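You operate a simulated robot arm through the tools that you are given. There is no shell and no other tool.

You run a simulated robot arm. Do the job below in one go: nothing can be reset, and whatever is moved stays where it is left.

## Task
Put things in order on the top of the rewind table. At the end: the white cable plug stands where the black cable plug stood; the black cable plug stands where the yellow bottle (marked "OIL") stood; the green film roll from the top of the rewind table stands on top of the small beige carton; the yellow bottle stands where the green film roll stood; whatever was shut is shut again. Leave all else as you found it, and nothing knocked over.
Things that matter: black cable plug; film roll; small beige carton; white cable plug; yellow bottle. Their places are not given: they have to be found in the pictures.

The check looks at the end state, three seconds after you hand in, the way a careful person would. Anything else that was tipped, shoved, dropped, spilled or broken makes it a failure.

## Robot
A 7-joint arm with a two-finger gripper, fixed in place. Base frame: the origin is at the foot of the arm, x ahead of it, y to its left, z up; the work surface is at about z = 0.006. Readings come in m, degrees, newtons and seconds.
With the tool pointing down near the work surface it reaches from about 0.16 to 0.38 m from the base axis. Its first joint turns from -72.0 to 72.0 degrees. Payload 0.6 kg.
Tool frame: the origin (TCP) lies between the finger pads and is the grasp point; the fingertips stand 0.022 m ahead of it; z points along the fingers, y is the line along which they close. Largest opening 0.092 m; the body of the gripper starts 0.065 m behind the TCP.
Orientation is that of the tool frame in the base frame, as a unit quaternion [x, y, z, w]. With the fingers straight down and closing along the base's y, the tool's x points along the base's -x, its y along +y and its z along -z.

## Interface
- The arm moves only by the tool step_arm. Its argument "deltas" is a list of rows, each an object of numbers (a shift or turn left out is 0, a gripper value left out holds the last): "x", "y", "z": the shift along the tool's x, y, z in units of 250 mm (1.0 is 250 mm); "rx", "ry", "rz": the turn, a rotation vector about the tool's x, y, z in units of 45 degrees (1.0 is 45 degrees). In form: [{"x": .., "y": .., "z": .., "rx": .., "ry": .., "rz": ..}, ...]. A call has 1 to 20 rows; each row is the pose to reach, as a shift and turn from the pose commanded when the call began, along the tool's axes at that moment. "grip" is the gripper command, from -1 (shut) to 1 (fully open), values between in proportion, set as the call begins (left out, the last holds). A call with a number of a shift or a turn outside -1 to 1 is refused whole. A row lasts 0.2 s, in which the tool goes at most 0.05 m and 8.6 degrees; a call with a longer step from one row to the next is refused whole, and so is a gripper value outside its range. Where a pose cannot be reached the arm comes as near as it can. A force on the tool above 40 N (or 10 N above the force at the start of the call, whichever is more), or a blocked arm, ends the call early, and 0.2 s more pass. The fingers move at their own pace and stop on an object; they squeeze with about 20 N. The grip force told is the motor's: it shows also when the fingers shut on nothing. Time passes only in rows, and 0.2 s behind the last, so rows that repeat a pose let the fingers close. It gives the time, the measured TCP pose, the force on the tool (base axes), the opening and the grip force at its end, in the units of the frame above (readings bear some noise), with the torque about the TCP (base axes, N m) and any sound that the robot's microphone picked up, and new pictures: "pictures" is both (left out), scene, wrist or none.
- Cameras (640 x 400 px; columns grow to the right, rows downward): "scene" is fixed at [0.0193, -0.2511, 0.416]; the picture's right is [0.94, -0.35, 0.00], its down [-0.20, -0.55, -0.81] and it looks along [0.28, 0.76, -0.58] (base axes); focal length 225 px, centre (320, 200). "wrist" rides on the gripper at [0.071, 0.019, -0.102] in the tool frame; the picture's right is [-0.26, 0.97, 0.00], its down [-0.75, -0.20, -0.62] and it looks along [-0.60, -0.16, 0.78] (tool axes); focal length 280 px, centre (320, 200).
- locate(camera, pixels): for up to 12 pixels [column, row] of the newest picture of that camera ("zoom" is the newest enlarged one), the place [x, y, z] in the base frame of the surface seen there, good to about 0.002 m, but the place of the scene camera against the robot may be out by one fixed shift of up to 0.025 m in any direction. It takes no simulated time.
- enlarge(camera, box): a new picture of the part [left, top, right, bottom] of that camera's present view, enlarged. It takes no simulated time.
- close_job(): hands the job in; it is judged then, once.

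Open the gripper and draw the arm clear of the work before you hand the job in, unless the task says otherwise.

The tools are called after "Request:" as a command line: name --argument value ..., lists and objects as JSON in quotes. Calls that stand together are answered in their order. step_arm: Moves the arm, as the interface text tells. Its arguments: {"type":"object","properties":{"deltas":{"type":"array","items":{"type":"object","properties":{"x":{"type":"number"},"y":{"type":"number"},"z":{"type":"number"},"rx":{"type":"number"},"ry":{"type":"number"},"rz":{"type":"number"}}}},"grip":{"type":"number"},"pictures":{"type":"string","enum":["both","scene","wrist","none"]}},"required":["deltas"]} The other tools are called the same way: locate (camera, pixels) gives the place of the surface under pixels of a picture; enlarge (camera, box) takes an enlarged picture of a part of a camera's view; close_job () hands the job in.

At the start:

```text
t: 0.0
tool_pos: [0.2375, 0.0633, 0.2749]
tcp_rot: [0.0, 1.0, 0.0, -0.001]
ft_force: [0.6, 0.3, 0.0]
wrist_torque: [-0.01, 0.0, 0.01]
grip_width: 0.092
grasp_force: 0.1
```

scene: 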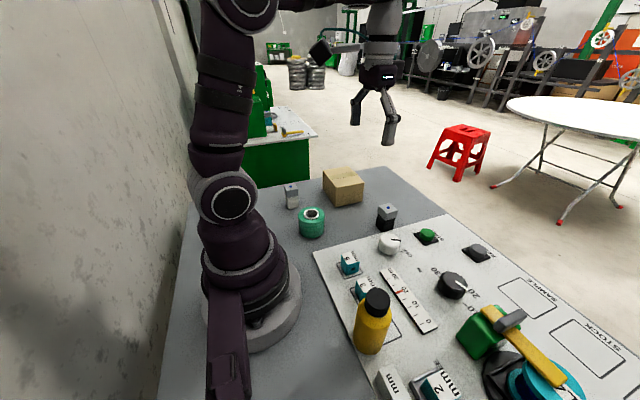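
wrist: 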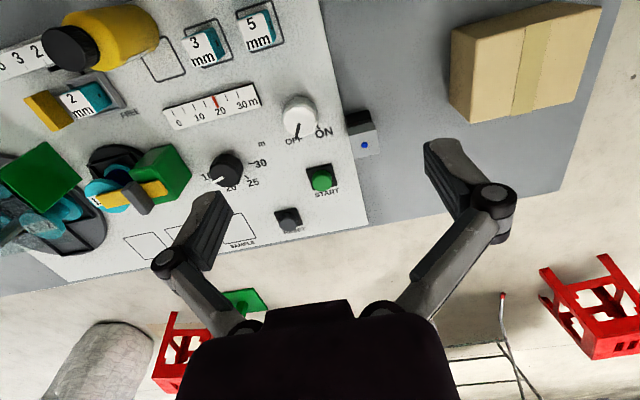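

The scene shows the carton near (343,186), the green roll at (312,222), a white plug at (291,195), a black plug at (386,215) and the yellow bottle at (373,320). I'll enlarge these areas to check them.

Request:
enlarge --camera "scene" --box '[260, 150, 420, 250]'

Request:
enlarge --camera "scene" --box '[320, 220, 640, 400]'

Request:
locate --camera "scene" --pixels '[[312, 213], [312, 230], [291, 187], [291, 203], [386, 208], [386, 222], [345, 175], [343, 195], [376, 297], [373, 330], [300, 245], [367, 350]]'

Request:
locate --camera "wrist" --pixels '[[360, 120], [365, 145], [500, 70], [470, 40], [530, 30], [120, 35], [70, 45], [300, 110], [400, 100]]'

```text
4.00 times, centred on (340, 200) of scene
```

zoom: 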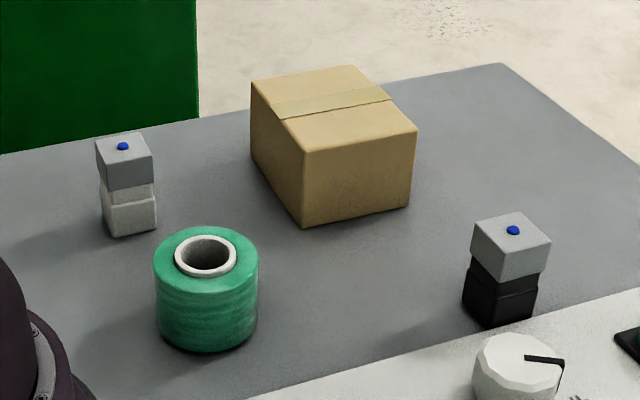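

```text
2.00 times, centred on (480, 310) of scene
```

zoom: 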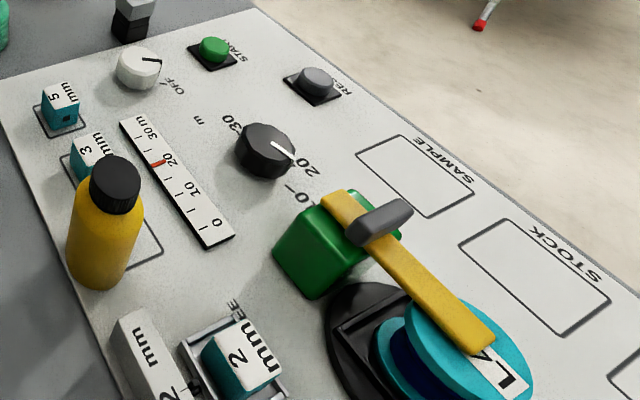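

```text
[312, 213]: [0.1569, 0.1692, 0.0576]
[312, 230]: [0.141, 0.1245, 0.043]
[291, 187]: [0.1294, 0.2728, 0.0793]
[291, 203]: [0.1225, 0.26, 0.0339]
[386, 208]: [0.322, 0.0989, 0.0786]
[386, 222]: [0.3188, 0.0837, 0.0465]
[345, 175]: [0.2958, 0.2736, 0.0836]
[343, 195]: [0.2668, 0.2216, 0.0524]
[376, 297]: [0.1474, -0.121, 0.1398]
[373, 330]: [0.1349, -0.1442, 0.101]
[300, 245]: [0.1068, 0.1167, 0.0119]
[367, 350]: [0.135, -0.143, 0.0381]
```

```text
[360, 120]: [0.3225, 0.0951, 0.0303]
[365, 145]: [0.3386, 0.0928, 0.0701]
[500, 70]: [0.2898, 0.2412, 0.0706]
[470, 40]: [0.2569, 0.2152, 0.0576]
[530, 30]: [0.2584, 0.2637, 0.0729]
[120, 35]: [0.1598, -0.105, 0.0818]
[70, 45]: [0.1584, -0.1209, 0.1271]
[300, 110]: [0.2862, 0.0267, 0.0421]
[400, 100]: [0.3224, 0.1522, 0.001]
```

Next I compare the same landmarks in both cameras to measure the scene camera's shift: the blue dot on the black plug, the START button and the carton corners.

Request:
locate --camera "scene" --pixels '[[388, 207.5], [427, 234], [290.7, 186.5], [311, 214], [364, 182], [335.5, 188], [322.5, 170.5], [347, 166], [376, 295], [437, 331], [405, 300], [353, 256]]'

Request:
enlarge --camera "wrist" --box '[240, 0, 640, 250]'

Request:
locate --camera "wrist" --pixels '[[364, 145], [320, 176], [472, 117], [558, 97], [598, 8], [454, 32], [240, 50], [200, 140], [228, 163], [350, 200], [160, 20]]'

```text
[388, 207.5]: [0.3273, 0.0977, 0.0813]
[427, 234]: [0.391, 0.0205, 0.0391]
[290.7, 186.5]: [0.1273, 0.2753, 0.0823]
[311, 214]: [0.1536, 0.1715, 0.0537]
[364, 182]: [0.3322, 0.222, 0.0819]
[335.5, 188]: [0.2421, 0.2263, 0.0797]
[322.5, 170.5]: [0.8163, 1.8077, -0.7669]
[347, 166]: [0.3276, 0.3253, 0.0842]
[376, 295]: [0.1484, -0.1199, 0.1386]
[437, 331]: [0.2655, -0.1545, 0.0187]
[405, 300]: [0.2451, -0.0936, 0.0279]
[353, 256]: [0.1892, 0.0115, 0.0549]
```

```text
1.60 times, centred on (440, 125) of wrist
```

zoom: 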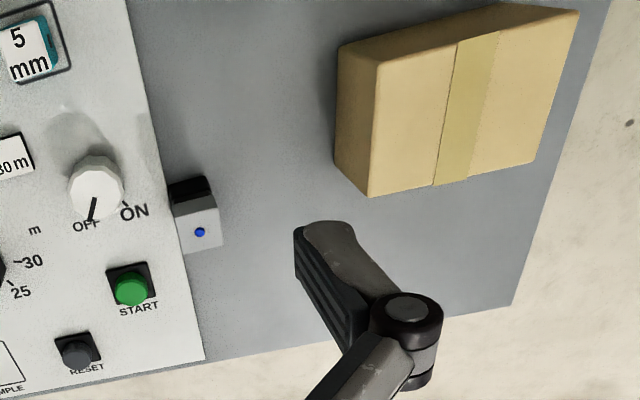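

```text
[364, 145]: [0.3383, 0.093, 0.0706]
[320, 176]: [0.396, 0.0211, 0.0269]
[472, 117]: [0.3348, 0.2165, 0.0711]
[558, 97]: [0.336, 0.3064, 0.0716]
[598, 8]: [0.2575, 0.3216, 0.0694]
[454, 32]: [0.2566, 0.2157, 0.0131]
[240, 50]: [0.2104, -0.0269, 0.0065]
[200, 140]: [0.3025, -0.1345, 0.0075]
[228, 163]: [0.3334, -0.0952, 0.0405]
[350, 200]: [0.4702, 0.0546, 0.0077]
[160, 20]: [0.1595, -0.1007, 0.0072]
```

The scene camera reads about (-0.009, +0.006, +0.011) off against the wrist view. I'll swing the arm in and to the left so that the wrist camera can look at the roll and the white plug.

Request:
step_arm --deltas '[{"x": 0.078, "y": 0.038, "z": 0.01, "rz": -0.15}, {"x": 0.157, "y": 0.076, "z": 0.02, "rz": -0.3}, {"x": 0.235, "y": 0.114, "z": 0.03, "rz": -0.45}, {"x": 0.313, "y": 0.152, "z": 0.04, "rz": -0.6}, {"x": 0.392, "y": 0.19, "z": 0.05, "rz": -0.75}, {"x": 0.47, "y": 0.227, "z": 0.06, "rz": -0.9}]' --grip 1

```text
t: 1.4
tool_pos: [0.1193, 0.1182, 0.2608]
tcp_rot: [-0.347, 0.938, 0.0, 0.0]
ft_force: [-0.4, 0.4, -0.4]
wrist_torque: [-0.01, 0.0, 0.02]
grip_width: 0.0919
grasp_force: 0.2
```

scene: 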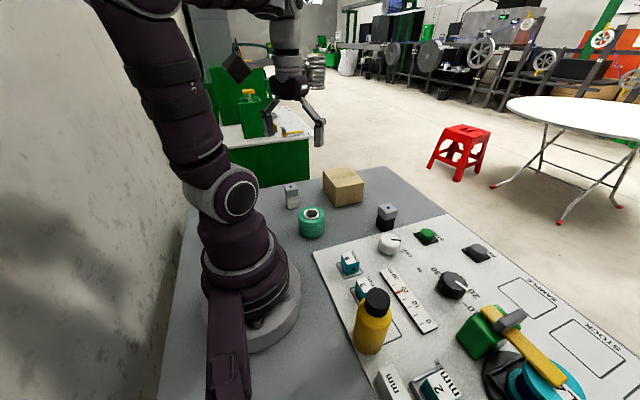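
wrist: 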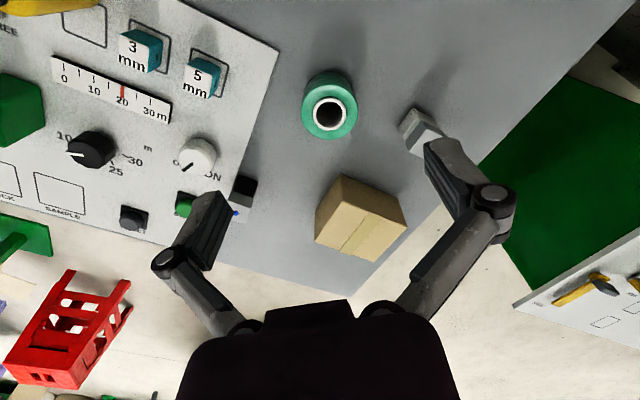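

The wrist view now shows the roll (330,110), the carton (360,215), the white plug (418,130) and the black plug (240,195). I'll measure all of them.

Request:
enlarge --camera "wrist" --box '[220, 50, 460, 275]'

Request:
locate --camera "wrist" --pixels '[[304, 114], [356, 114], [329, 88], [329, 138], [330, 113], [312, 108], [347, 110], [320, 128], [415, 112], [430, 135], [408, 142], [420, 150]]'

Request:
locate --camera "wrist" --pixels '[[344, 177], [405, 208], [375, 261], [340, 252], [316, 235], [370, 230], [330, 200], [245, 190], [237, 212], [380, 120], [200, 150], [260, 120]]'

```text
1.78 times, centred on (340, 162) of wrist
```

zoom: 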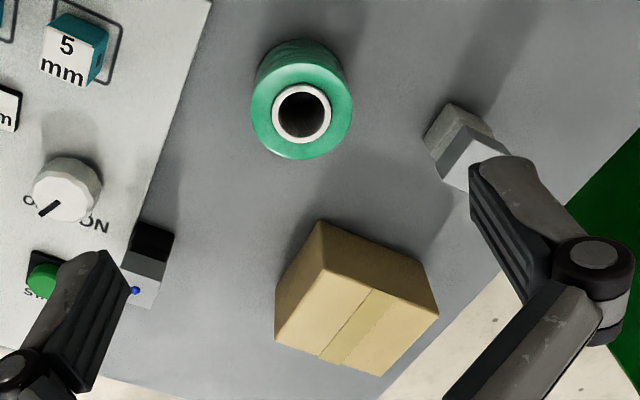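

```text
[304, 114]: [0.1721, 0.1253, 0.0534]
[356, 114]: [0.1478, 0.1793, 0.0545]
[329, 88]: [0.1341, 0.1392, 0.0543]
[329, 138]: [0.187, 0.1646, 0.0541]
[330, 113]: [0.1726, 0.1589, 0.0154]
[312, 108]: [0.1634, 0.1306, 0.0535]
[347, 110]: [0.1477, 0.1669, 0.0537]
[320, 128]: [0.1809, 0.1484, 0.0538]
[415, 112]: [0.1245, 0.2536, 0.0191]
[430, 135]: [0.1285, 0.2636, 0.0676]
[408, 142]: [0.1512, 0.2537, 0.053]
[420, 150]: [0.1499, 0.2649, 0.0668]
```

```text
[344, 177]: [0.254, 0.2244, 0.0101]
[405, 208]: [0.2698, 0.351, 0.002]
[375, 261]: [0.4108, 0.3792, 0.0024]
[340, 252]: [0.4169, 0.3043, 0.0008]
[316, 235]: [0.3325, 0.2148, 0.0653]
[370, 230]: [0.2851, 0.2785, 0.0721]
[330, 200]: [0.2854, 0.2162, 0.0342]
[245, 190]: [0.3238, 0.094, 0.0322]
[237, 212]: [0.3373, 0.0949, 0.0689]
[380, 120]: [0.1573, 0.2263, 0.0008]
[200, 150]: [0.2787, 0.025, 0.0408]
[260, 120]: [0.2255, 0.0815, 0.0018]
```

The roll's centre is at about (0.160, 0.152), with a diameter near 0.059 and its top at z = 0.054. The carton top is at z ≈ 0.071. I'll go above the roll with the gripper open.

Request:
step_arm --deltas '[{"x": -0.05, "y": -0.001, "z": 0.12}, {"x": -0.1, "y": -0.002, "z": 0.25}, {"x": -0.15, "y": -0.004, "z": 0.38}, {"x": -0.2, "y": -0.005, "z": 0.5}, {"x": -0.209, "y": -0.005, "z": 0.6}, {"x": -0.209, "y": -0.005, "z": 0.6}]'

```text
t: 2.8
tool_pos: [0.1603, 0.152, 0.1098]
tcp_rot: [-0.346, 0.938, 0.0, 0.0]
ft_force: [-0.1, 0.0, 0.4]
wrist_torque: [0.02, 0.01, 0.01]
grip_width: 0.0921
grasp_force: 0.0
```

scene: 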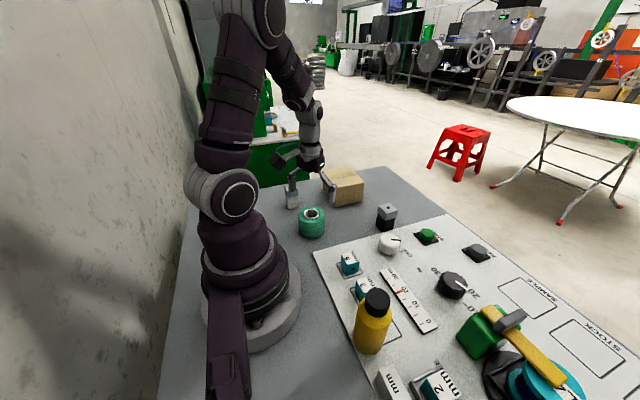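
wrist: 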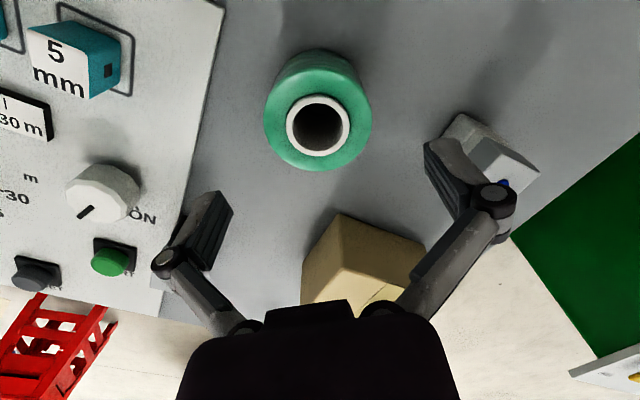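

The TCP line should cross the roll top at about (320,132), and the roll's top ring is centred near (318,122). I'll measure the ring again before going down.

Request:
locate --camera "wrist" --pixels '[[267, 120], [369, 120], [318, 88], [318, 167], [292, 124], [345, 124]]'

Request:
enlarge --camera "wrist" --box '[220, 30, 420, 180]'

```text
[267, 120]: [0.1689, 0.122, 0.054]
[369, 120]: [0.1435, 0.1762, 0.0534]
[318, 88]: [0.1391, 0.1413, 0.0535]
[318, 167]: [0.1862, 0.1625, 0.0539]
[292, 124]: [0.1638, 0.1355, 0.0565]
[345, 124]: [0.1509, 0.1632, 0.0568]
```

```text
2.67 times, centred on (320, 105) of wrist
```

zoom: 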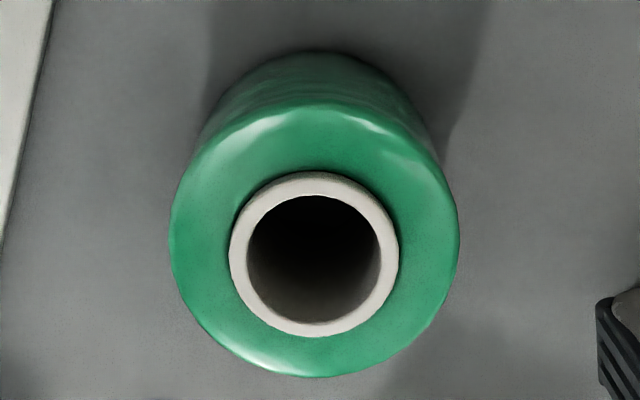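

The ring centre comes out at about (0.158, 0.150), with the tube top at z = 0.057. I'll correct by about 3 mm, descend to z ≈ 0.032 and watch for contact.

Request:
step_arm --deltas '[{"x": 0.011, "z": 0.07}, {"x": 0.011, "z": 0.15}, {"x": 0.011, "z": 0.23}, {"x": 0.011, "z": 0.29}, {"x": 0.011, "z": 0.311}, {"x": 0.011, "z": 0.311}]' --pictures "both"

```text
t: 4.2
tool_pos: [0.1591, 0.1506, 0.0328]
tcp_rot: [-0.346, 0.938, 0.0, 0.001]
ft_force: [-0.8, 1.3, 0.4]
wrist_torque: [-0.01, 0.01, -0.02]
grip_width: 0.0923
grasp_force: 0.1
```

scene: 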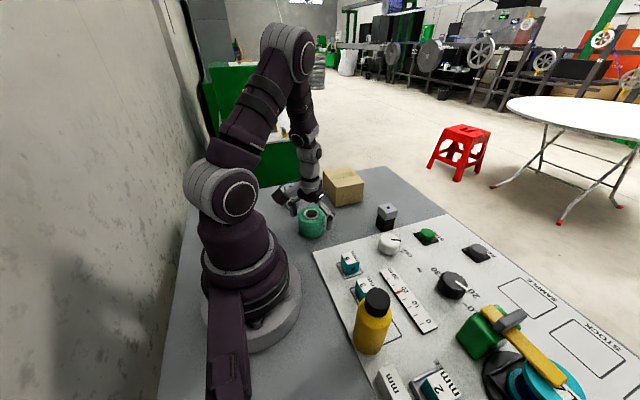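
wrist: 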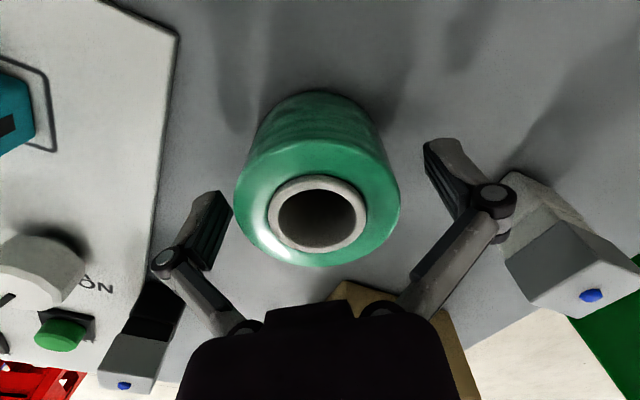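

The roll sits between the fingers, centred at column 318. I'll close the gripper.

Request:
step_arm --deltas '[{"z": 0}, {"z": 0}, {"z": 0}, {"z": 0}, {"z": 0}]' --grip -1 --pictures "wrist"

Request:
locate --camera "wrist" --pixels '[[520, 190], [540, 240], [595, 250], [600, 285], [505, 262], [545, 312], [640, 258], [130, 340], [110, 370], [135, 380]]'

```text
t: 5.4
tool_pos: [0.1587, 0.1511, 0.033]
tcp_rot: [-0.347, 0.938, 0.0, 0.0]
ft_force: [-0.1, -1.9, 8.5]
wrist_torque: [-0.04, 0.03, -0.06]
grip_width: 0.0644
grasp_force: 20.3
```

wrist: 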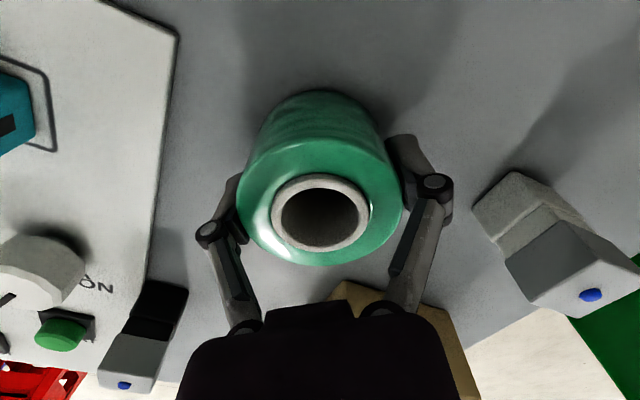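

```text
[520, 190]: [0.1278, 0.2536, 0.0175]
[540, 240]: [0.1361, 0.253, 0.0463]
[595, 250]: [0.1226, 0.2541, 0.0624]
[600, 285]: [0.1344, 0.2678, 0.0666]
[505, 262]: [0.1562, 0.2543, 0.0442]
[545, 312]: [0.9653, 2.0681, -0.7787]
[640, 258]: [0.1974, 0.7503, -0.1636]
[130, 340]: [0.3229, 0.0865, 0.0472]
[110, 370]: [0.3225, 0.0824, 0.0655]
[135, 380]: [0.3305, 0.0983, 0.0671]
```

The roll is held at 0.064 opening. I'll lift it straight up.

Request:
step_arm --deltas '[{"z": -0.06}, {"z": -0.16}, {"z": -0.3}, {"z": -0.42}, {"z": -0.48}, {"z": -0.48}]' --pictures "both"

```text
t: 6.8
tool_pos: [0.1595, 0.1507, 0.154]
tcp_rot: [-0.346, 0.938, 0.0, 0.0]
ft_force: [0.3, 0.2, -2.3]
wrist_torque: [0.02, 0.0, -0.01]
grip_width: 0.0646
grasp_force: 20.7
```

scene: 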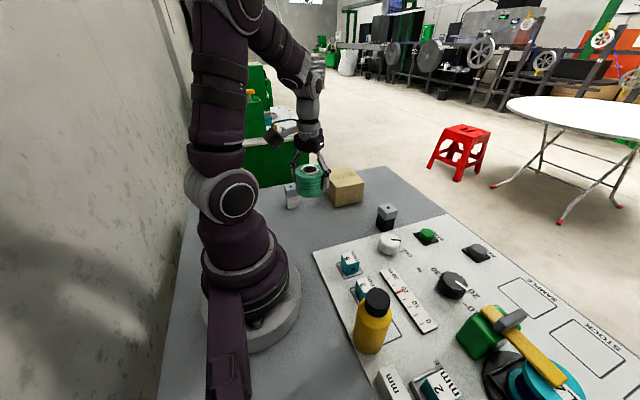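
wrist: 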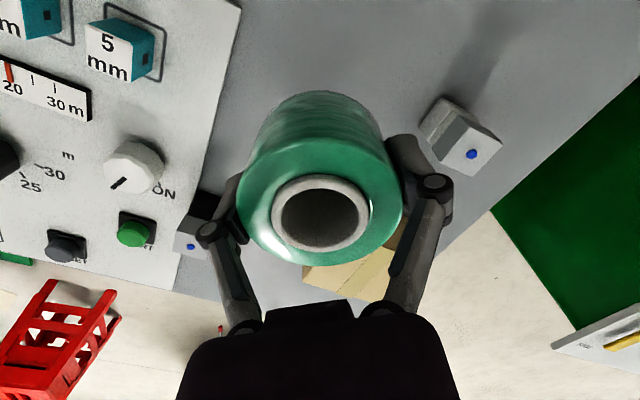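

The roll is lifted, weighs about 0.23 kg and hangs straight. I'll carry it outwards over the carton, aiming for about (0.287, 0.257), and see how far the arm reaches.

Request:
locate --camera "wrist" --pixels '[[471, 154], [462, 121], [500, 148], [475, 175], [436, 152], [445, 100], [190, 247], [180, 232], [205, 240]]'

Request:
step_arm --deltas '[{"x": -0.06}, {"x": -0.16}, {"x": -0.28, "y": -0.002}, {"x": -0.4, "y": -0.004}, {"x": -0.52, "y": -0.006}, {"x": -0.62, "y": -0.006}, {"x": -0.66, "y": -0.006}, {"x": -0.66, "y": -0.006}]'

```text
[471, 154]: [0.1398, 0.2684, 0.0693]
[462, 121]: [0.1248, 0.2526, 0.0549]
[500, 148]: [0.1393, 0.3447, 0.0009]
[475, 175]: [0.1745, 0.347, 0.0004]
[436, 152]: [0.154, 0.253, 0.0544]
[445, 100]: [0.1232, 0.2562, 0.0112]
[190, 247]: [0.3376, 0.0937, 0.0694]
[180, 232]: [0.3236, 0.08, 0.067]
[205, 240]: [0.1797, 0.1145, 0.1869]
```

```text
t: 8.6
tool_pos: [0.2774, 0.2517, 0.1489]
tcp_rot: [-0.346, 0.938, 0.0, -0.001]
ft_force: [0.3, 0.1, -1.3]
wrist_torque: [0.02, 0.02, 0.0]
grip_width: 0.0643
grasp_force: 20.3
out of reach, approached as far as the arm can: row 6, 7, 8
```

scene: 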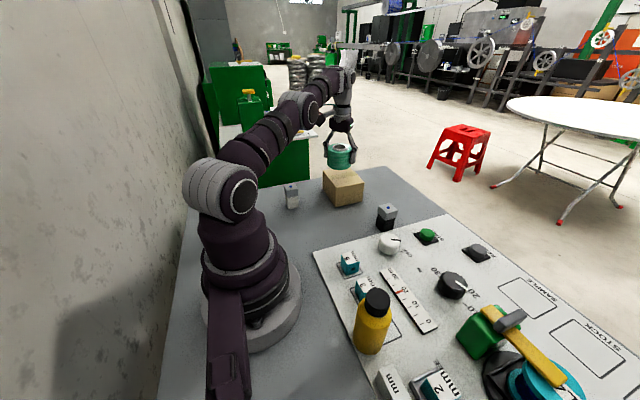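
wrist: 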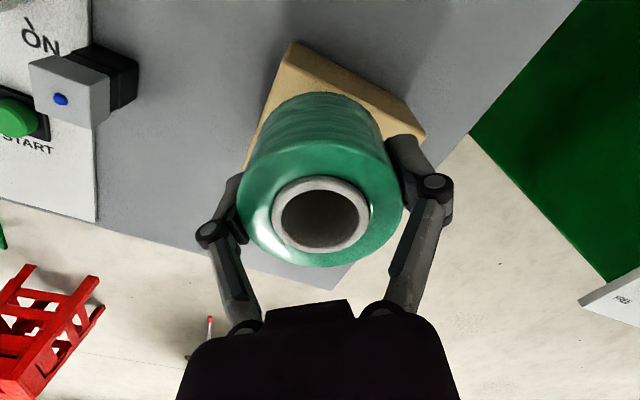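

The arm stopped at (0.277, 0.252), r = 0.375, and lower down it should reach a little further. I'll locate the carton's top corners in both views to check the margins for the roll.

Request:
locate --camera "wrist" --pixels '[[290, 78], [288, 70], [292, 44], [420, 140], [415, 125], [425, 134], [360, 82], [270, 110], [250, 150]]'

Request:
enlarge --camera "wrist" --box '[220, 20, 460, 170]'

Request:
enlarge --camera "scene" --box '[300, 130, 380, 210]'

```text
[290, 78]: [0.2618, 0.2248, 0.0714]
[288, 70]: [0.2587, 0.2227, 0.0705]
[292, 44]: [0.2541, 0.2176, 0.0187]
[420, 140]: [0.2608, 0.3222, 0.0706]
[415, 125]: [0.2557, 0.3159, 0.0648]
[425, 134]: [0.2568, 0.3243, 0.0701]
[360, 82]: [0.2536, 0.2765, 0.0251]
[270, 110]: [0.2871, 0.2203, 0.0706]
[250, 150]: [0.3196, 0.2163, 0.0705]
```

```text
2.67 times, centred on (340, 95) of wrist
```

zoom: 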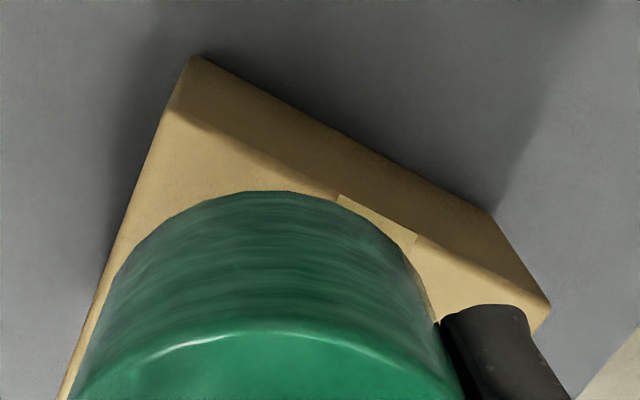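

```text
5.00 times, centred on (340, 170) of scene
```

zoom: 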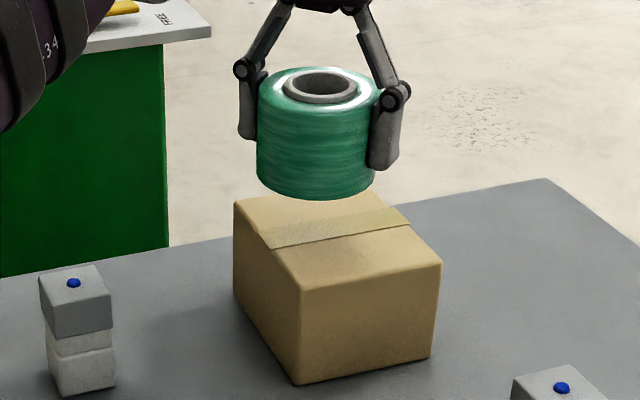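

The carton top spans x 0.255–0.337 and y 0.217–0.324, so a roll centre near (0.287, 0.249) puts the whole base on it. I'll shift sideways and come down partway, then read the pose.

Request:
step_arm --deltas '[{"y": -0.015, "z": 0.03}, {"y": -0.032, "z": 0.07}, {"y": -0.032, "z": 0.1}, {"y": -0.032, "z": 0.1}]'

```text
t: 9.6
tool_pos: [0.2817, 0.2444, 0.1244]
tcp_rot: [-0.346, 0.938, 0.0, 0.001]
ft_force: [0.6, 0.9, -2.3]
wrist_torque: [-0.03, 0.01, 0.01]
grip_width: 0.0643
grasp_force: 20.3
```

scene: 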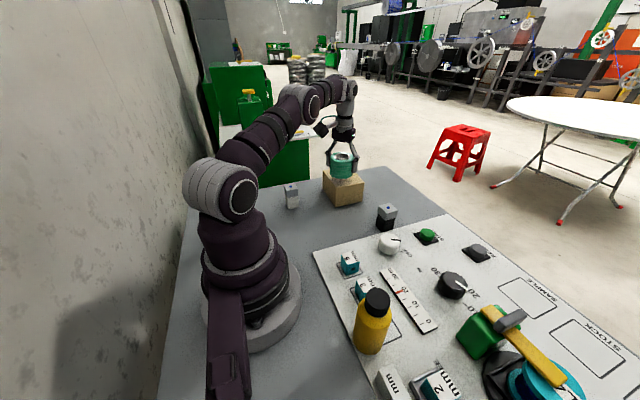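
wrist: 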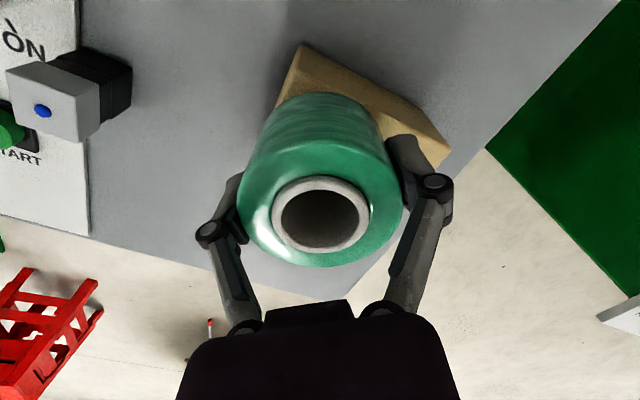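

The commanded pose was clamped, so deltas start from the measured pose. I'll push outwards another 12 mm while lowering slightly, keeping the roll base about 1 cm above the carton.

Request:
step_arm --deltas '[{"x": -0.02, "z": 0.02}, {"x": -0.04, "y": 0.004, "z": 0.04}, {"x": -0.052, "y": 0.004, "z": 0.04}, {"x": -0.052, "y": 0.004, "z": 0.04}]'

```text
t: 10.6
tool_pos: [0.2853, 0.2501, 0.1142]
tcp_rot: [-0.346, 0.938, 0.0, 0.0]
ft_force: [0.0, 0.0, -1.3]
wrist_torque: [-0.02, -0.03, 0.0]
grip_width: 0.0645
grasp_force: 20.3
out of reach, approached as far as the arm can: row 2, 3, 4
```

scene: 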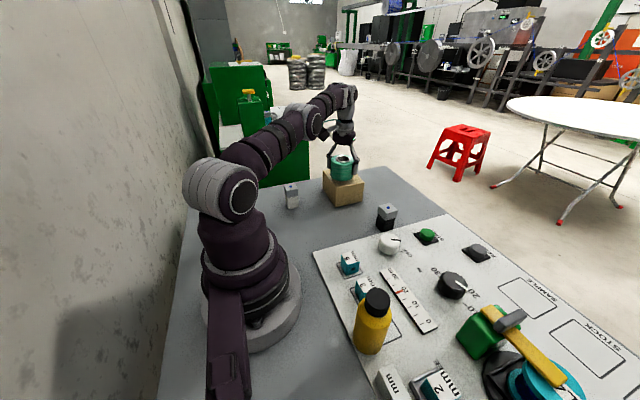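
wrist: 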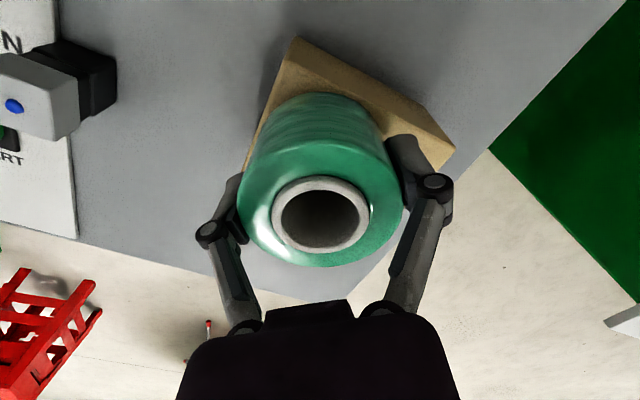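

The roll is at (0.2853, 0.2501), with its base about 11 mm above the carton. I'll lower it slowly and watch the force.

Request:
step_arm --deltas '[{"z": 0.012}, {"z": 0.024}, {"z": 0.034}, {"z": 0.04}, {"z": 0.04}]'

Request:
enlarge --camera "scene" --box '[300, 130, 380, 210]'

```text
t: 11.8
tool_pos: [0.2858, 0.2486, 0.1036]
tcp_rot: [-0.346, 0.938, 0.0, 0.0]
ft_force: [-0.3, 0.9, -2.7]
wrist_torque: [-0.01, -0.03, 0.0]
grip_width: 0.0643
grasp_force: 20.2
```

scene: 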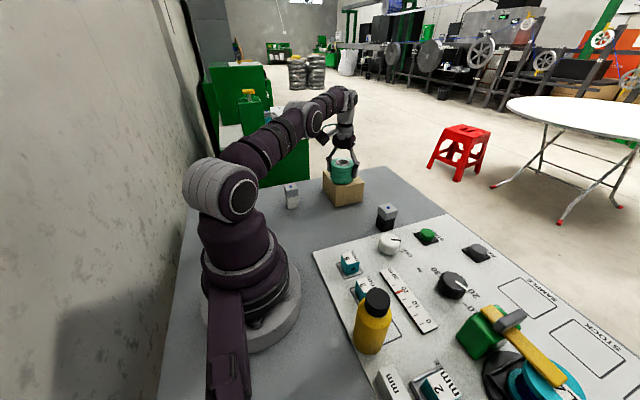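
wrist: 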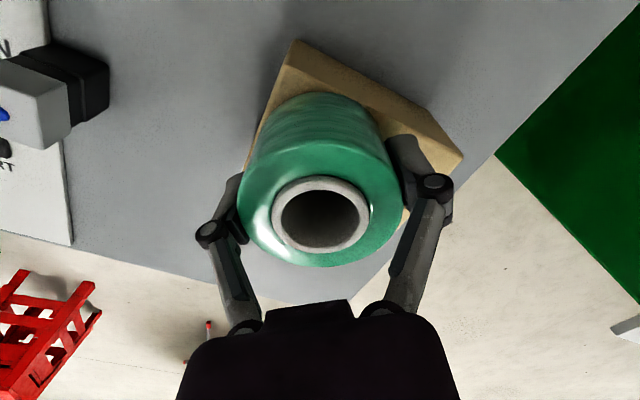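

```text
5.00 times, centred on (340, 170) of scene
```

zoom: 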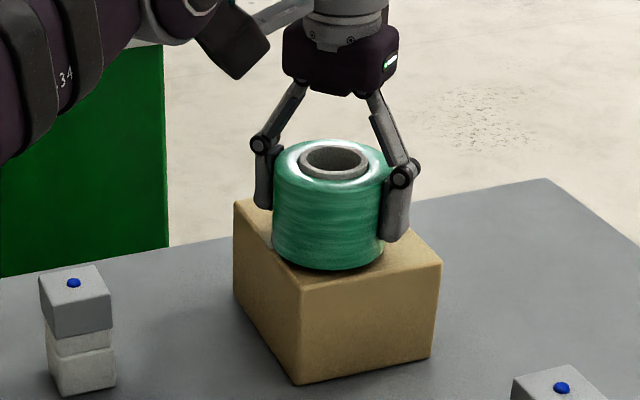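

There is no contact yet, as the force is still -2.7 N. I'll go down 2 mm more in small steps.

Request:
step_arm --deltas '[{"z": 0.003}, {"z": 0.006}, {"z": 0.008}, {"z": 0.008}]' --pictures "none"

```text
t: 12.8
tool_pos: [0.285, 0.2488, 0.1043]
tcp_rot: [-0.347, 0.938, -0.001, 0.0]
ft_force: [0.4, 1.6, 6.4]
wrist_torque: [-0.04, -0.17, -0.01]
grip_width: 0.0645
grasp_force: 20.0
```

The roll is in contact, with about +6 N on the tool. I'll open the gripper.

Request:
step_arm --deltas '[{"z": 0}, {"z": 0}, {"z": 0}, {"z": 0}]' --grip 1

Request:
enlarge --camera "scene" --box '[300, 130, 380, 210]'

```text
t: 13.8
tool_pos: [0.2855, 0.2489, 0.1015]
tcp_rot: [-0.346, 0.938, 0.0, 0.0]
ft_force: [0.6, 0.2, -0.8]
wrist_torque: [-0.07, -0.01, -0.03]
grip_width: 0.0918
grasp_force: 0.1
```

scene: 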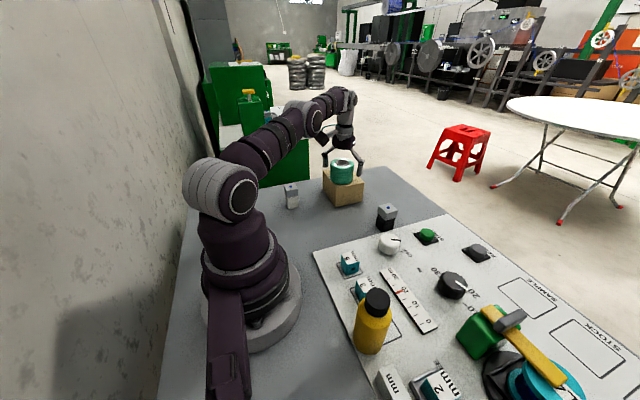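
wrist: 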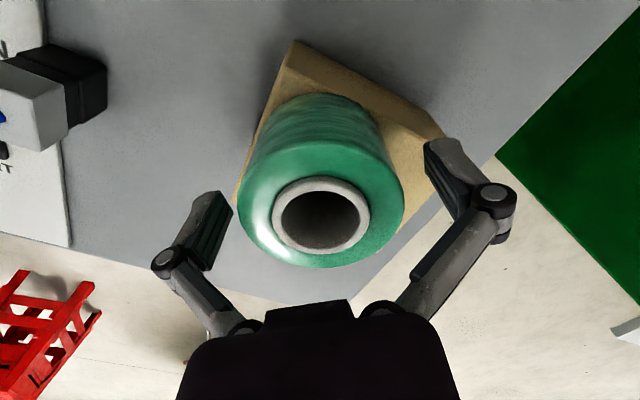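

```text
5.00 times, centred on (340, 170) of scene
```

zoom: 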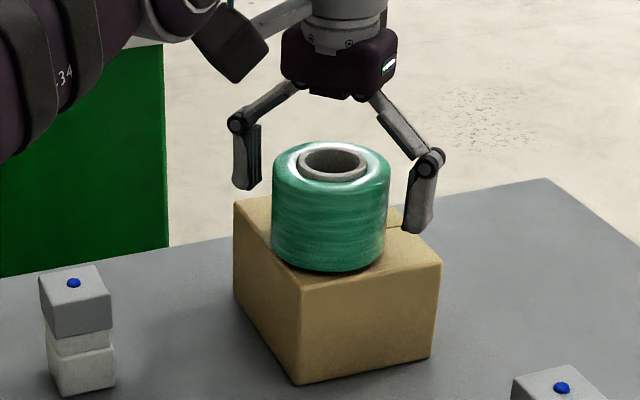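

The roll stands squarely on the carton. I'll go straight up and back away.

Request:
step_arm --deltas '[{"z": -0.06}, {"x": 0.01, "z": -0.16}, {"x": 0.04, "z": -0.28}, {"x": 0.1, "z": -0.4}, {"x": 0.18, "z": -0.5}, {"x": 0.28, "z": -0.6}, {"x": 0.3, "z": -0.6}]'

```text
t: 15.4
tool_pos: [0.2304, 0.1992, 0.2539]
tcp_rot: [-0.346, 0.938, 0.0, -0.001]
ft_force: [0.2, 0.2, 0.7]
wrist_torque: [0.02, 0.02, 0.01]
grip_width: 0.0917
grasp_force: 0.0
```

scene: 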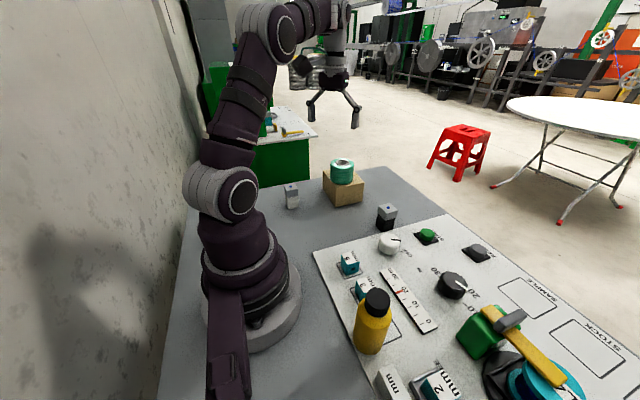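
wrist: 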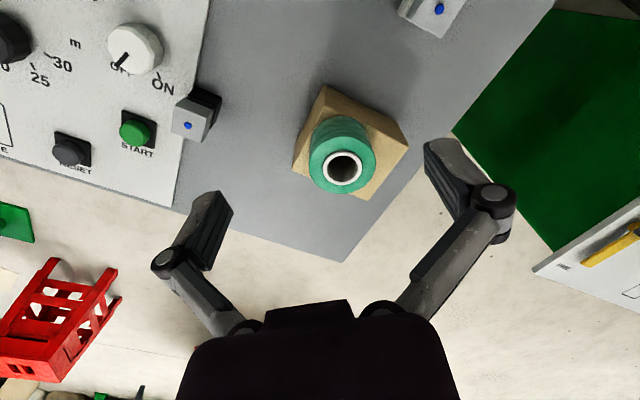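

The roll is fine, with its ring at (342,170) on the carton. I'll swing across to the bottle's side in two calls, keeping high.

Request:
step_arm --deltas '[{"x": 0.077, "y": -0.054, "z": -0.015, "rz": 0.129}, {"x": 0.153, "y": -0.108, "z": -0.03, "rz": 0.257}, {"x": 0.23, "y": -0.162, "z": -0.045, "rz": 0.386}, {"x": 0.306, "y": -0.216, "z": -0.06, "rz": 0.514}, {"x": 0.383, "y": -0.27, "z": -0.075, "rz": 0.643}, {"x": 0.459, "y": -0.324, "z": -0.09, "rz": 0.771}, {"x": 0.536, "y": -0.378, "z": -0.1, "rz": 0.9}, {"x": 0.536, "y": -0.378, "z": -0.1, "rz": 0.9}]' --pictures "none"

```text
t: 17.2
tool_pos: [0.1883, 0.0427, 0.2777]
tcp_rot: [0.001, 1.0, 0.0, -0.001]
ft_force: [-0.5, -0.6, -0.3]
wrist_torque: [0.01, -0.01, 0.01]
grip_width: 0.092
grasp_force: 0.0
```

The tool is now at yaw 0 and about (0.188, 0.043, 0.278). I'll continue to the bottle viewpoint.

Request:
step_arm --deltas '[{"x": 0.039, "y": -0.09, "rz": 0.129}, {"x": 0.078, "y": -0.18, "rz": 0.257}, {"x": 0.117, "y": -0.27, "rz": 0.386}, {"x": 0.156, "y": -0.36, "rz": 0.514}, {"x": 0.195, "y": -0.45, "rz": 0.643}, {"x": 0.234, "y": -0.54, "rz": 0.771}, {"x": 0.272, "y": -0.63, "rz": 0.9}, {"x": 0.272, "y": -0.63, "rz": 0.9}]'

```text
t: 19.0
tool_pos: [0.12, -0.1169, 0.2777]
tcp_rot: [0.347, 0.938, 0.0, -0.001]
ft_force: [1.0, 0.4, 0.7]
wrist_torque: [0.03, 0.01, -0.05]
grip_width: 0.092
grasp_force: 0.1
```

scene: 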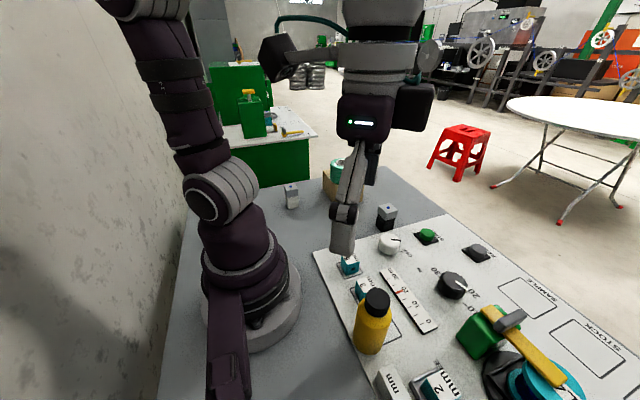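
wrist: 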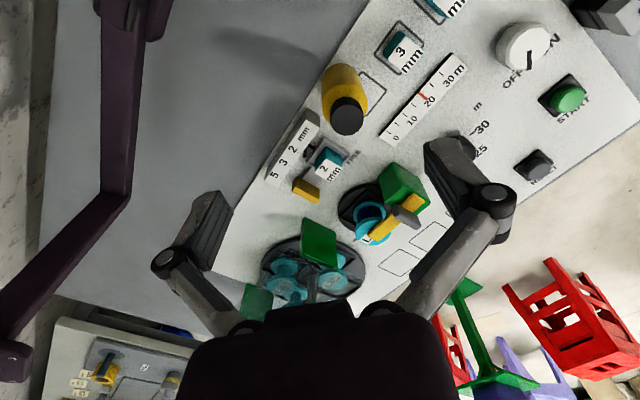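

The bottle is at (345,100) in the wrist view, with its cap at (347,117). A dark beam shows on the left. I'll measure the bottle, its base and the beam.

Request:
enlarge --camera "wrist" --box '[260, 30, 440, 210]'

Request:
locate --camera "wrist" --pixels '[[347, 117], [331, 117], [363, 117], [347, 101], [347, 133], [343, 65], [323, 90], [365, 90], [120, 60], [118, 190], [50, 270], [10, 350]]'

Request:
locate --camera "wrist" --pixels '[[340, 66], [330, 80], [322, 98], [370, 98], [345, 98], [296, 150], [310, 190], [380, 85], [320, 60], [375, 110]]'

```text
2.22 times, centred on (350, 120) of wrist
```

zoom: 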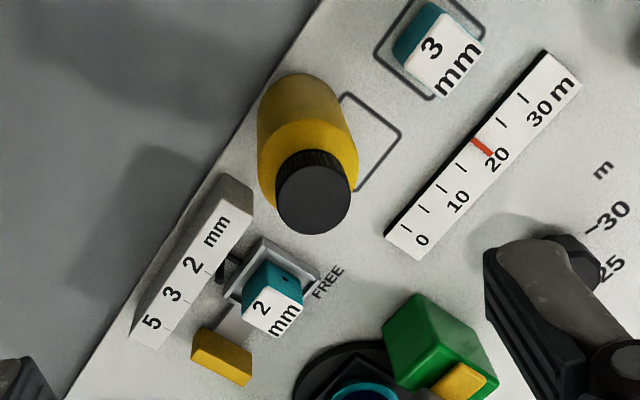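

```text
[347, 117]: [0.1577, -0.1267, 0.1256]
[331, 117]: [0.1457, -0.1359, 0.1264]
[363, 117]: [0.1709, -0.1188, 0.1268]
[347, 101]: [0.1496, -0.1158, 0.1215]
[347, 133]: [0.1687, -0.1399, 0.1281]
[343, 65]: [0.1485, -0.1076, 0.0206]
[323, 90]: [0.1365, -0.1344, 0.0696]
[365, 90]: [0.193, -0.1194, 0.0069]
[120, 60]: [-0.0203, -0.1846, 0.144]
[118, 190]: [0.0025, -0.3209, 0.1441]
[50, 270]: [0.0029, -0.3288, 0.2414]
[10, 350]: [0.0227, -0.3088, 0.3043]
```

```text
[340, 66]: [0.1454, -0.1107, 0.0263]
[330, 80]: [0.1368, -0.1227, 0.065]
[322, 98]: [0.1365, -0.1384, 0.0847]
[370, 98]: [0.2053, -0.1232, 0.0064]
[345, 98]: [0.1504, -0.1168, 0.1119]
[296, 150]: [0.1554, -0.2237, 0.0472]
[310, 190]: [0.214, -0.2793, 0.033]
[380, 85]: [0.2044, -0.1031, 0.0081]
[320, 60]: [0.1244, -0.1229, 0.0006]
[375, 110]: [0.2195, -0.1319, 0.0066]
```

The bottle's cap centre is at (0.158, -0.127), with its top at z ≈ 0.127, so I need a TCP height of about 0.073 to keep the gripper body above the cap. First I go over it at z = 0.17.

Request:
step_arm --deltas '[{"x": -0.07, "y": 0.03, "z": 0.05}, {"x": -0.143, "y": 0.067, "z": 0.15}, {"x": -0.143, "y": 0.067, "z": 0.3}, {"x": -0.143, "y": 0.067, "z": 0.42}, {"x": -0.143, "y": 0.067, "z": 0.42}]'

```text
t: 20.2
tool_pos: [0.1585, -0.1274, 0.1725]
tcp_rot: [0.346, 0.938, 0.0, 0.0]
ft_force: [-0.7, -1.1, -0.5]
wrist_torque: [-0.02, 0.02, 0.03]
grip_width: 0.0918
grasp_force: 0.1
```

scene: 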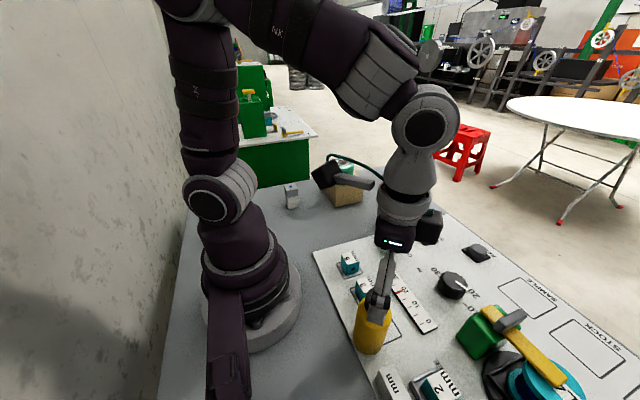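
wrist: 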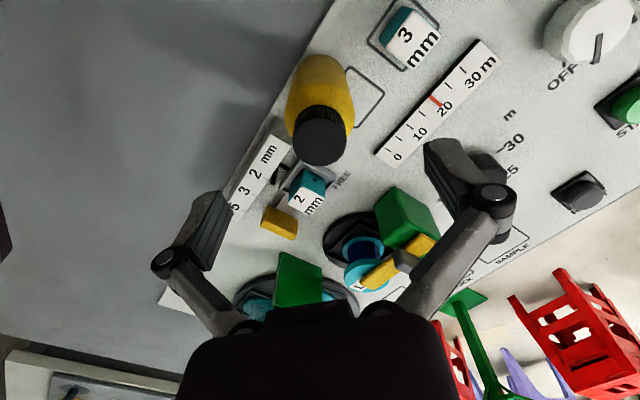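

The cap sits at (320,141), exactly where the TCP axis should cross it. I'll check the body edges and the bottle's foot before going down.

Request:
locate --camera "wrist" --pixels '[[287, 105], [289, 105], [353, 105], [351, 100], [320, 58], [316, 62], [320, 75], [320, 100], [320, 141], [299, 80], [345, 80]]'

Request:
enlarge --camera "wrist" --box '[240, 20, 400, 180]'

Request:
enlarge --camera "scene" --box '[330, 260, 450, 400]'

```text
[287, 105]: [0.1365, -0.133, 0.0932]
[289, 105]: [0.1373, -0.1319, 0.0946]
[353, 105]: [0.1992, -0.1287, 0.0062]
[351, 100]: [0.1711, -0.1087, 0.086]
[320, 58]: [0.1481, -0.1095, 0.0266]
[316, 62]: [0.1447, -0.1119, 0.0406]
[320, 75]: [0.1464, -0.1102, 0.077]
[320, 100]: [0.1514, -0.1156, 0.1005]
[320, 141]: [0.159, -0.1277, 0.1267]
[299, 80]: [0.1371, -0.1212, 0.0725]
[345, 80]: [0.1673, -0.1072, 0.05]
```

```text
2.50 times, centred on (320, 100) of wrist
```

zoom: 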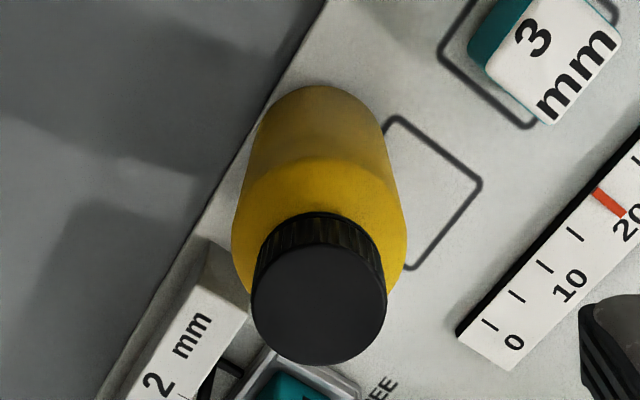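

```text
2.86 times, centred on (390, 330) of scene
```

zoom: 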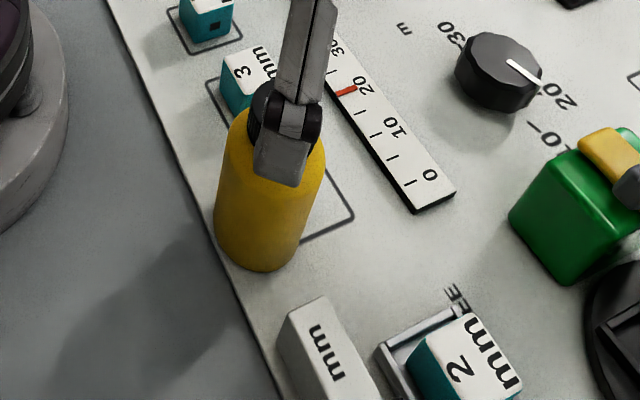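

The body radius is about 0.022 and it is cylindrical up to z ≈ 0.08. I'll go down to TCP z ≈ 0.071, then close.

Request:
step_arm --deltas '[{"z": 0.08}, {"z": 0.18}, {"z": 0.28}, {"z": 0.36}, {"z": 0.404}, {"z": 0.404}]' --pictures "both"

```text
t: 21.6
tool_pos: [0.1572, -0.1275, 0.0705]
tcp_rot: [0.347, 0.938, 0.0, 0.0]
ft_force: [-0.4, -0.9, -0.2]
wrist_torque: [0.06, 0.0, 0.03]
grip_width: 0.0922
grasp_force: 0.1
```

scene: 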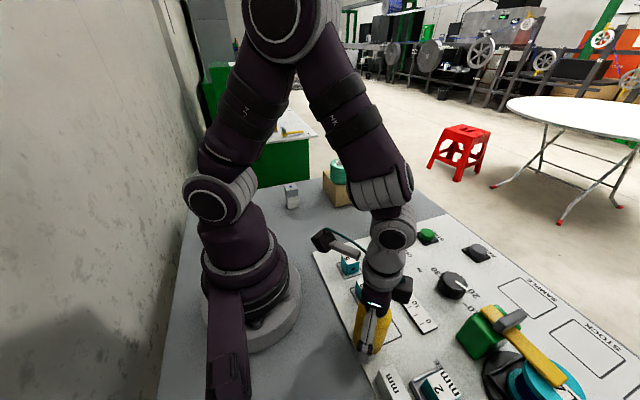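
wrist: 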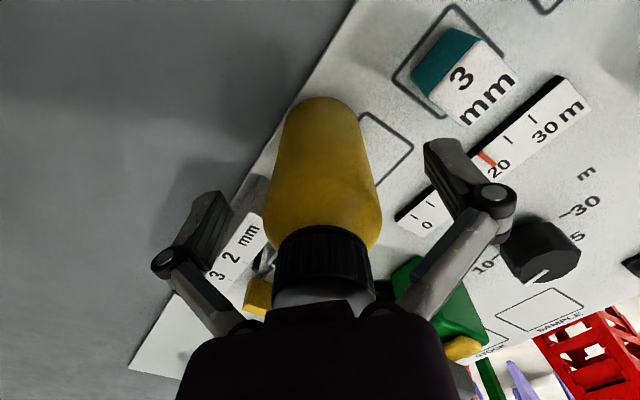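

Everything is clear, with the bottle between the fingers and the cap below the gripper body. I'll close.

Request:
step_arm --deltas '[{"z": 0}, {"z": 0}, {"z": 0}, {"z": 0}, {"z": 0}]' --grip -1

```text
t: 22.8
tool_pos: [0.1554, -0.1281, 0.0701]
tcp_rot: [0.346, 0.938, 0.0, 0.0]
ft_force: [-1.0, 0.0, 5.1]
wrist_torque: [-0.05, 0.06, 0.02]
grip_width: 0.047
grasp_force: 20.2
```

scene: 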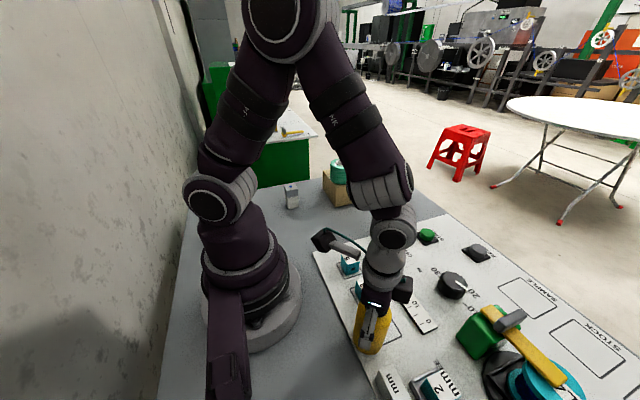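
wrist: 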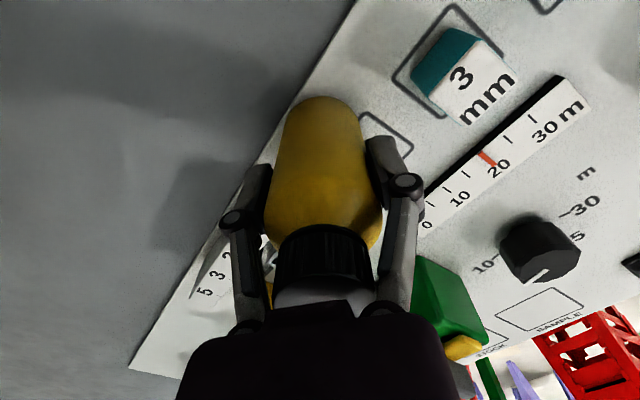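

The bottle is held at 0.047 opening. I'll lift it straight up.

Request:
step_arm --deltas '[{"z": -0.05}, {"z": -0.15}, {"z": -0.28}, {"z": -0.4}, {"z": -0.5}, {"z": -0.54}, {"z": -0.54}]'

```text
t: 24.4
tool_pos: [0.1587, -0.126, 0.2058]
tcp_rot: [0.346, 0.938, 0.0, 0.0]
ft_force: [-0.4, -0.7, -1.6]
wrist_torque: [0.02, -0.01, -0.02]
grip_width: 0.0471
grasp_force: 19.9
```

scene: 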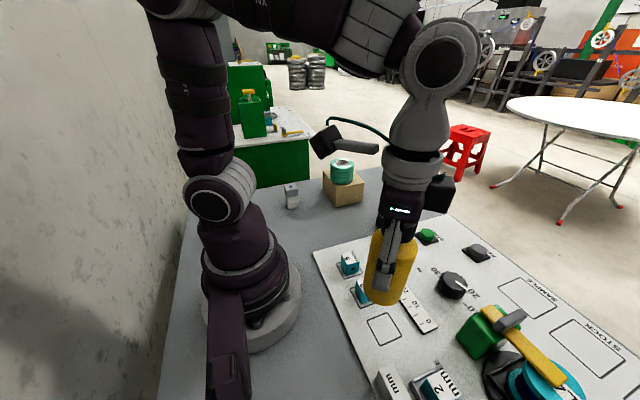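
wrist: 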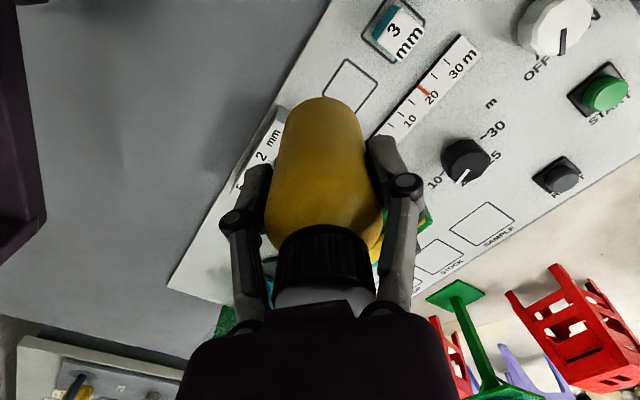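

The bottle hangs straight and weighs about 0.17 kg. I'll swing it round to the left in two calls.

Request:
step_arm --deltas '[{"x": 0.027, "y": 0.068, "rz": -0.112}, {"x": 0.054, "y": 0.136, "rz": -0.225}, {"x": 0.082, "y": 0.204, "rz": -0.337}, {"x": 0.109, "y": 0.272, "rz": -0.45}, {"x": 0.136, "y": 0.34, "rz": -0.562}, {"x": 0.163, "y": 0.409, "rz": -0.675}, {"x": 0.191, "y": 0.477, "rz": -0.787}, {"x": 0.218, "y": 0.545, "rz": -0.9}, {"x": 0.218, "y": 0.545, "rz": -0.9}]' --pictures "none"

```text
t: 26.4
tool_pos: [0.2042, 0.013, 0.2069]
tcp_rot: [-0.001, 1.0, 0.0, 0.0]
ft_force: [-0.5, 0.1, -1.5]
wrist_torque: [0.0, 0.01, -0.02]
grip_width: 0.0468
grasp_force: 19.4
```

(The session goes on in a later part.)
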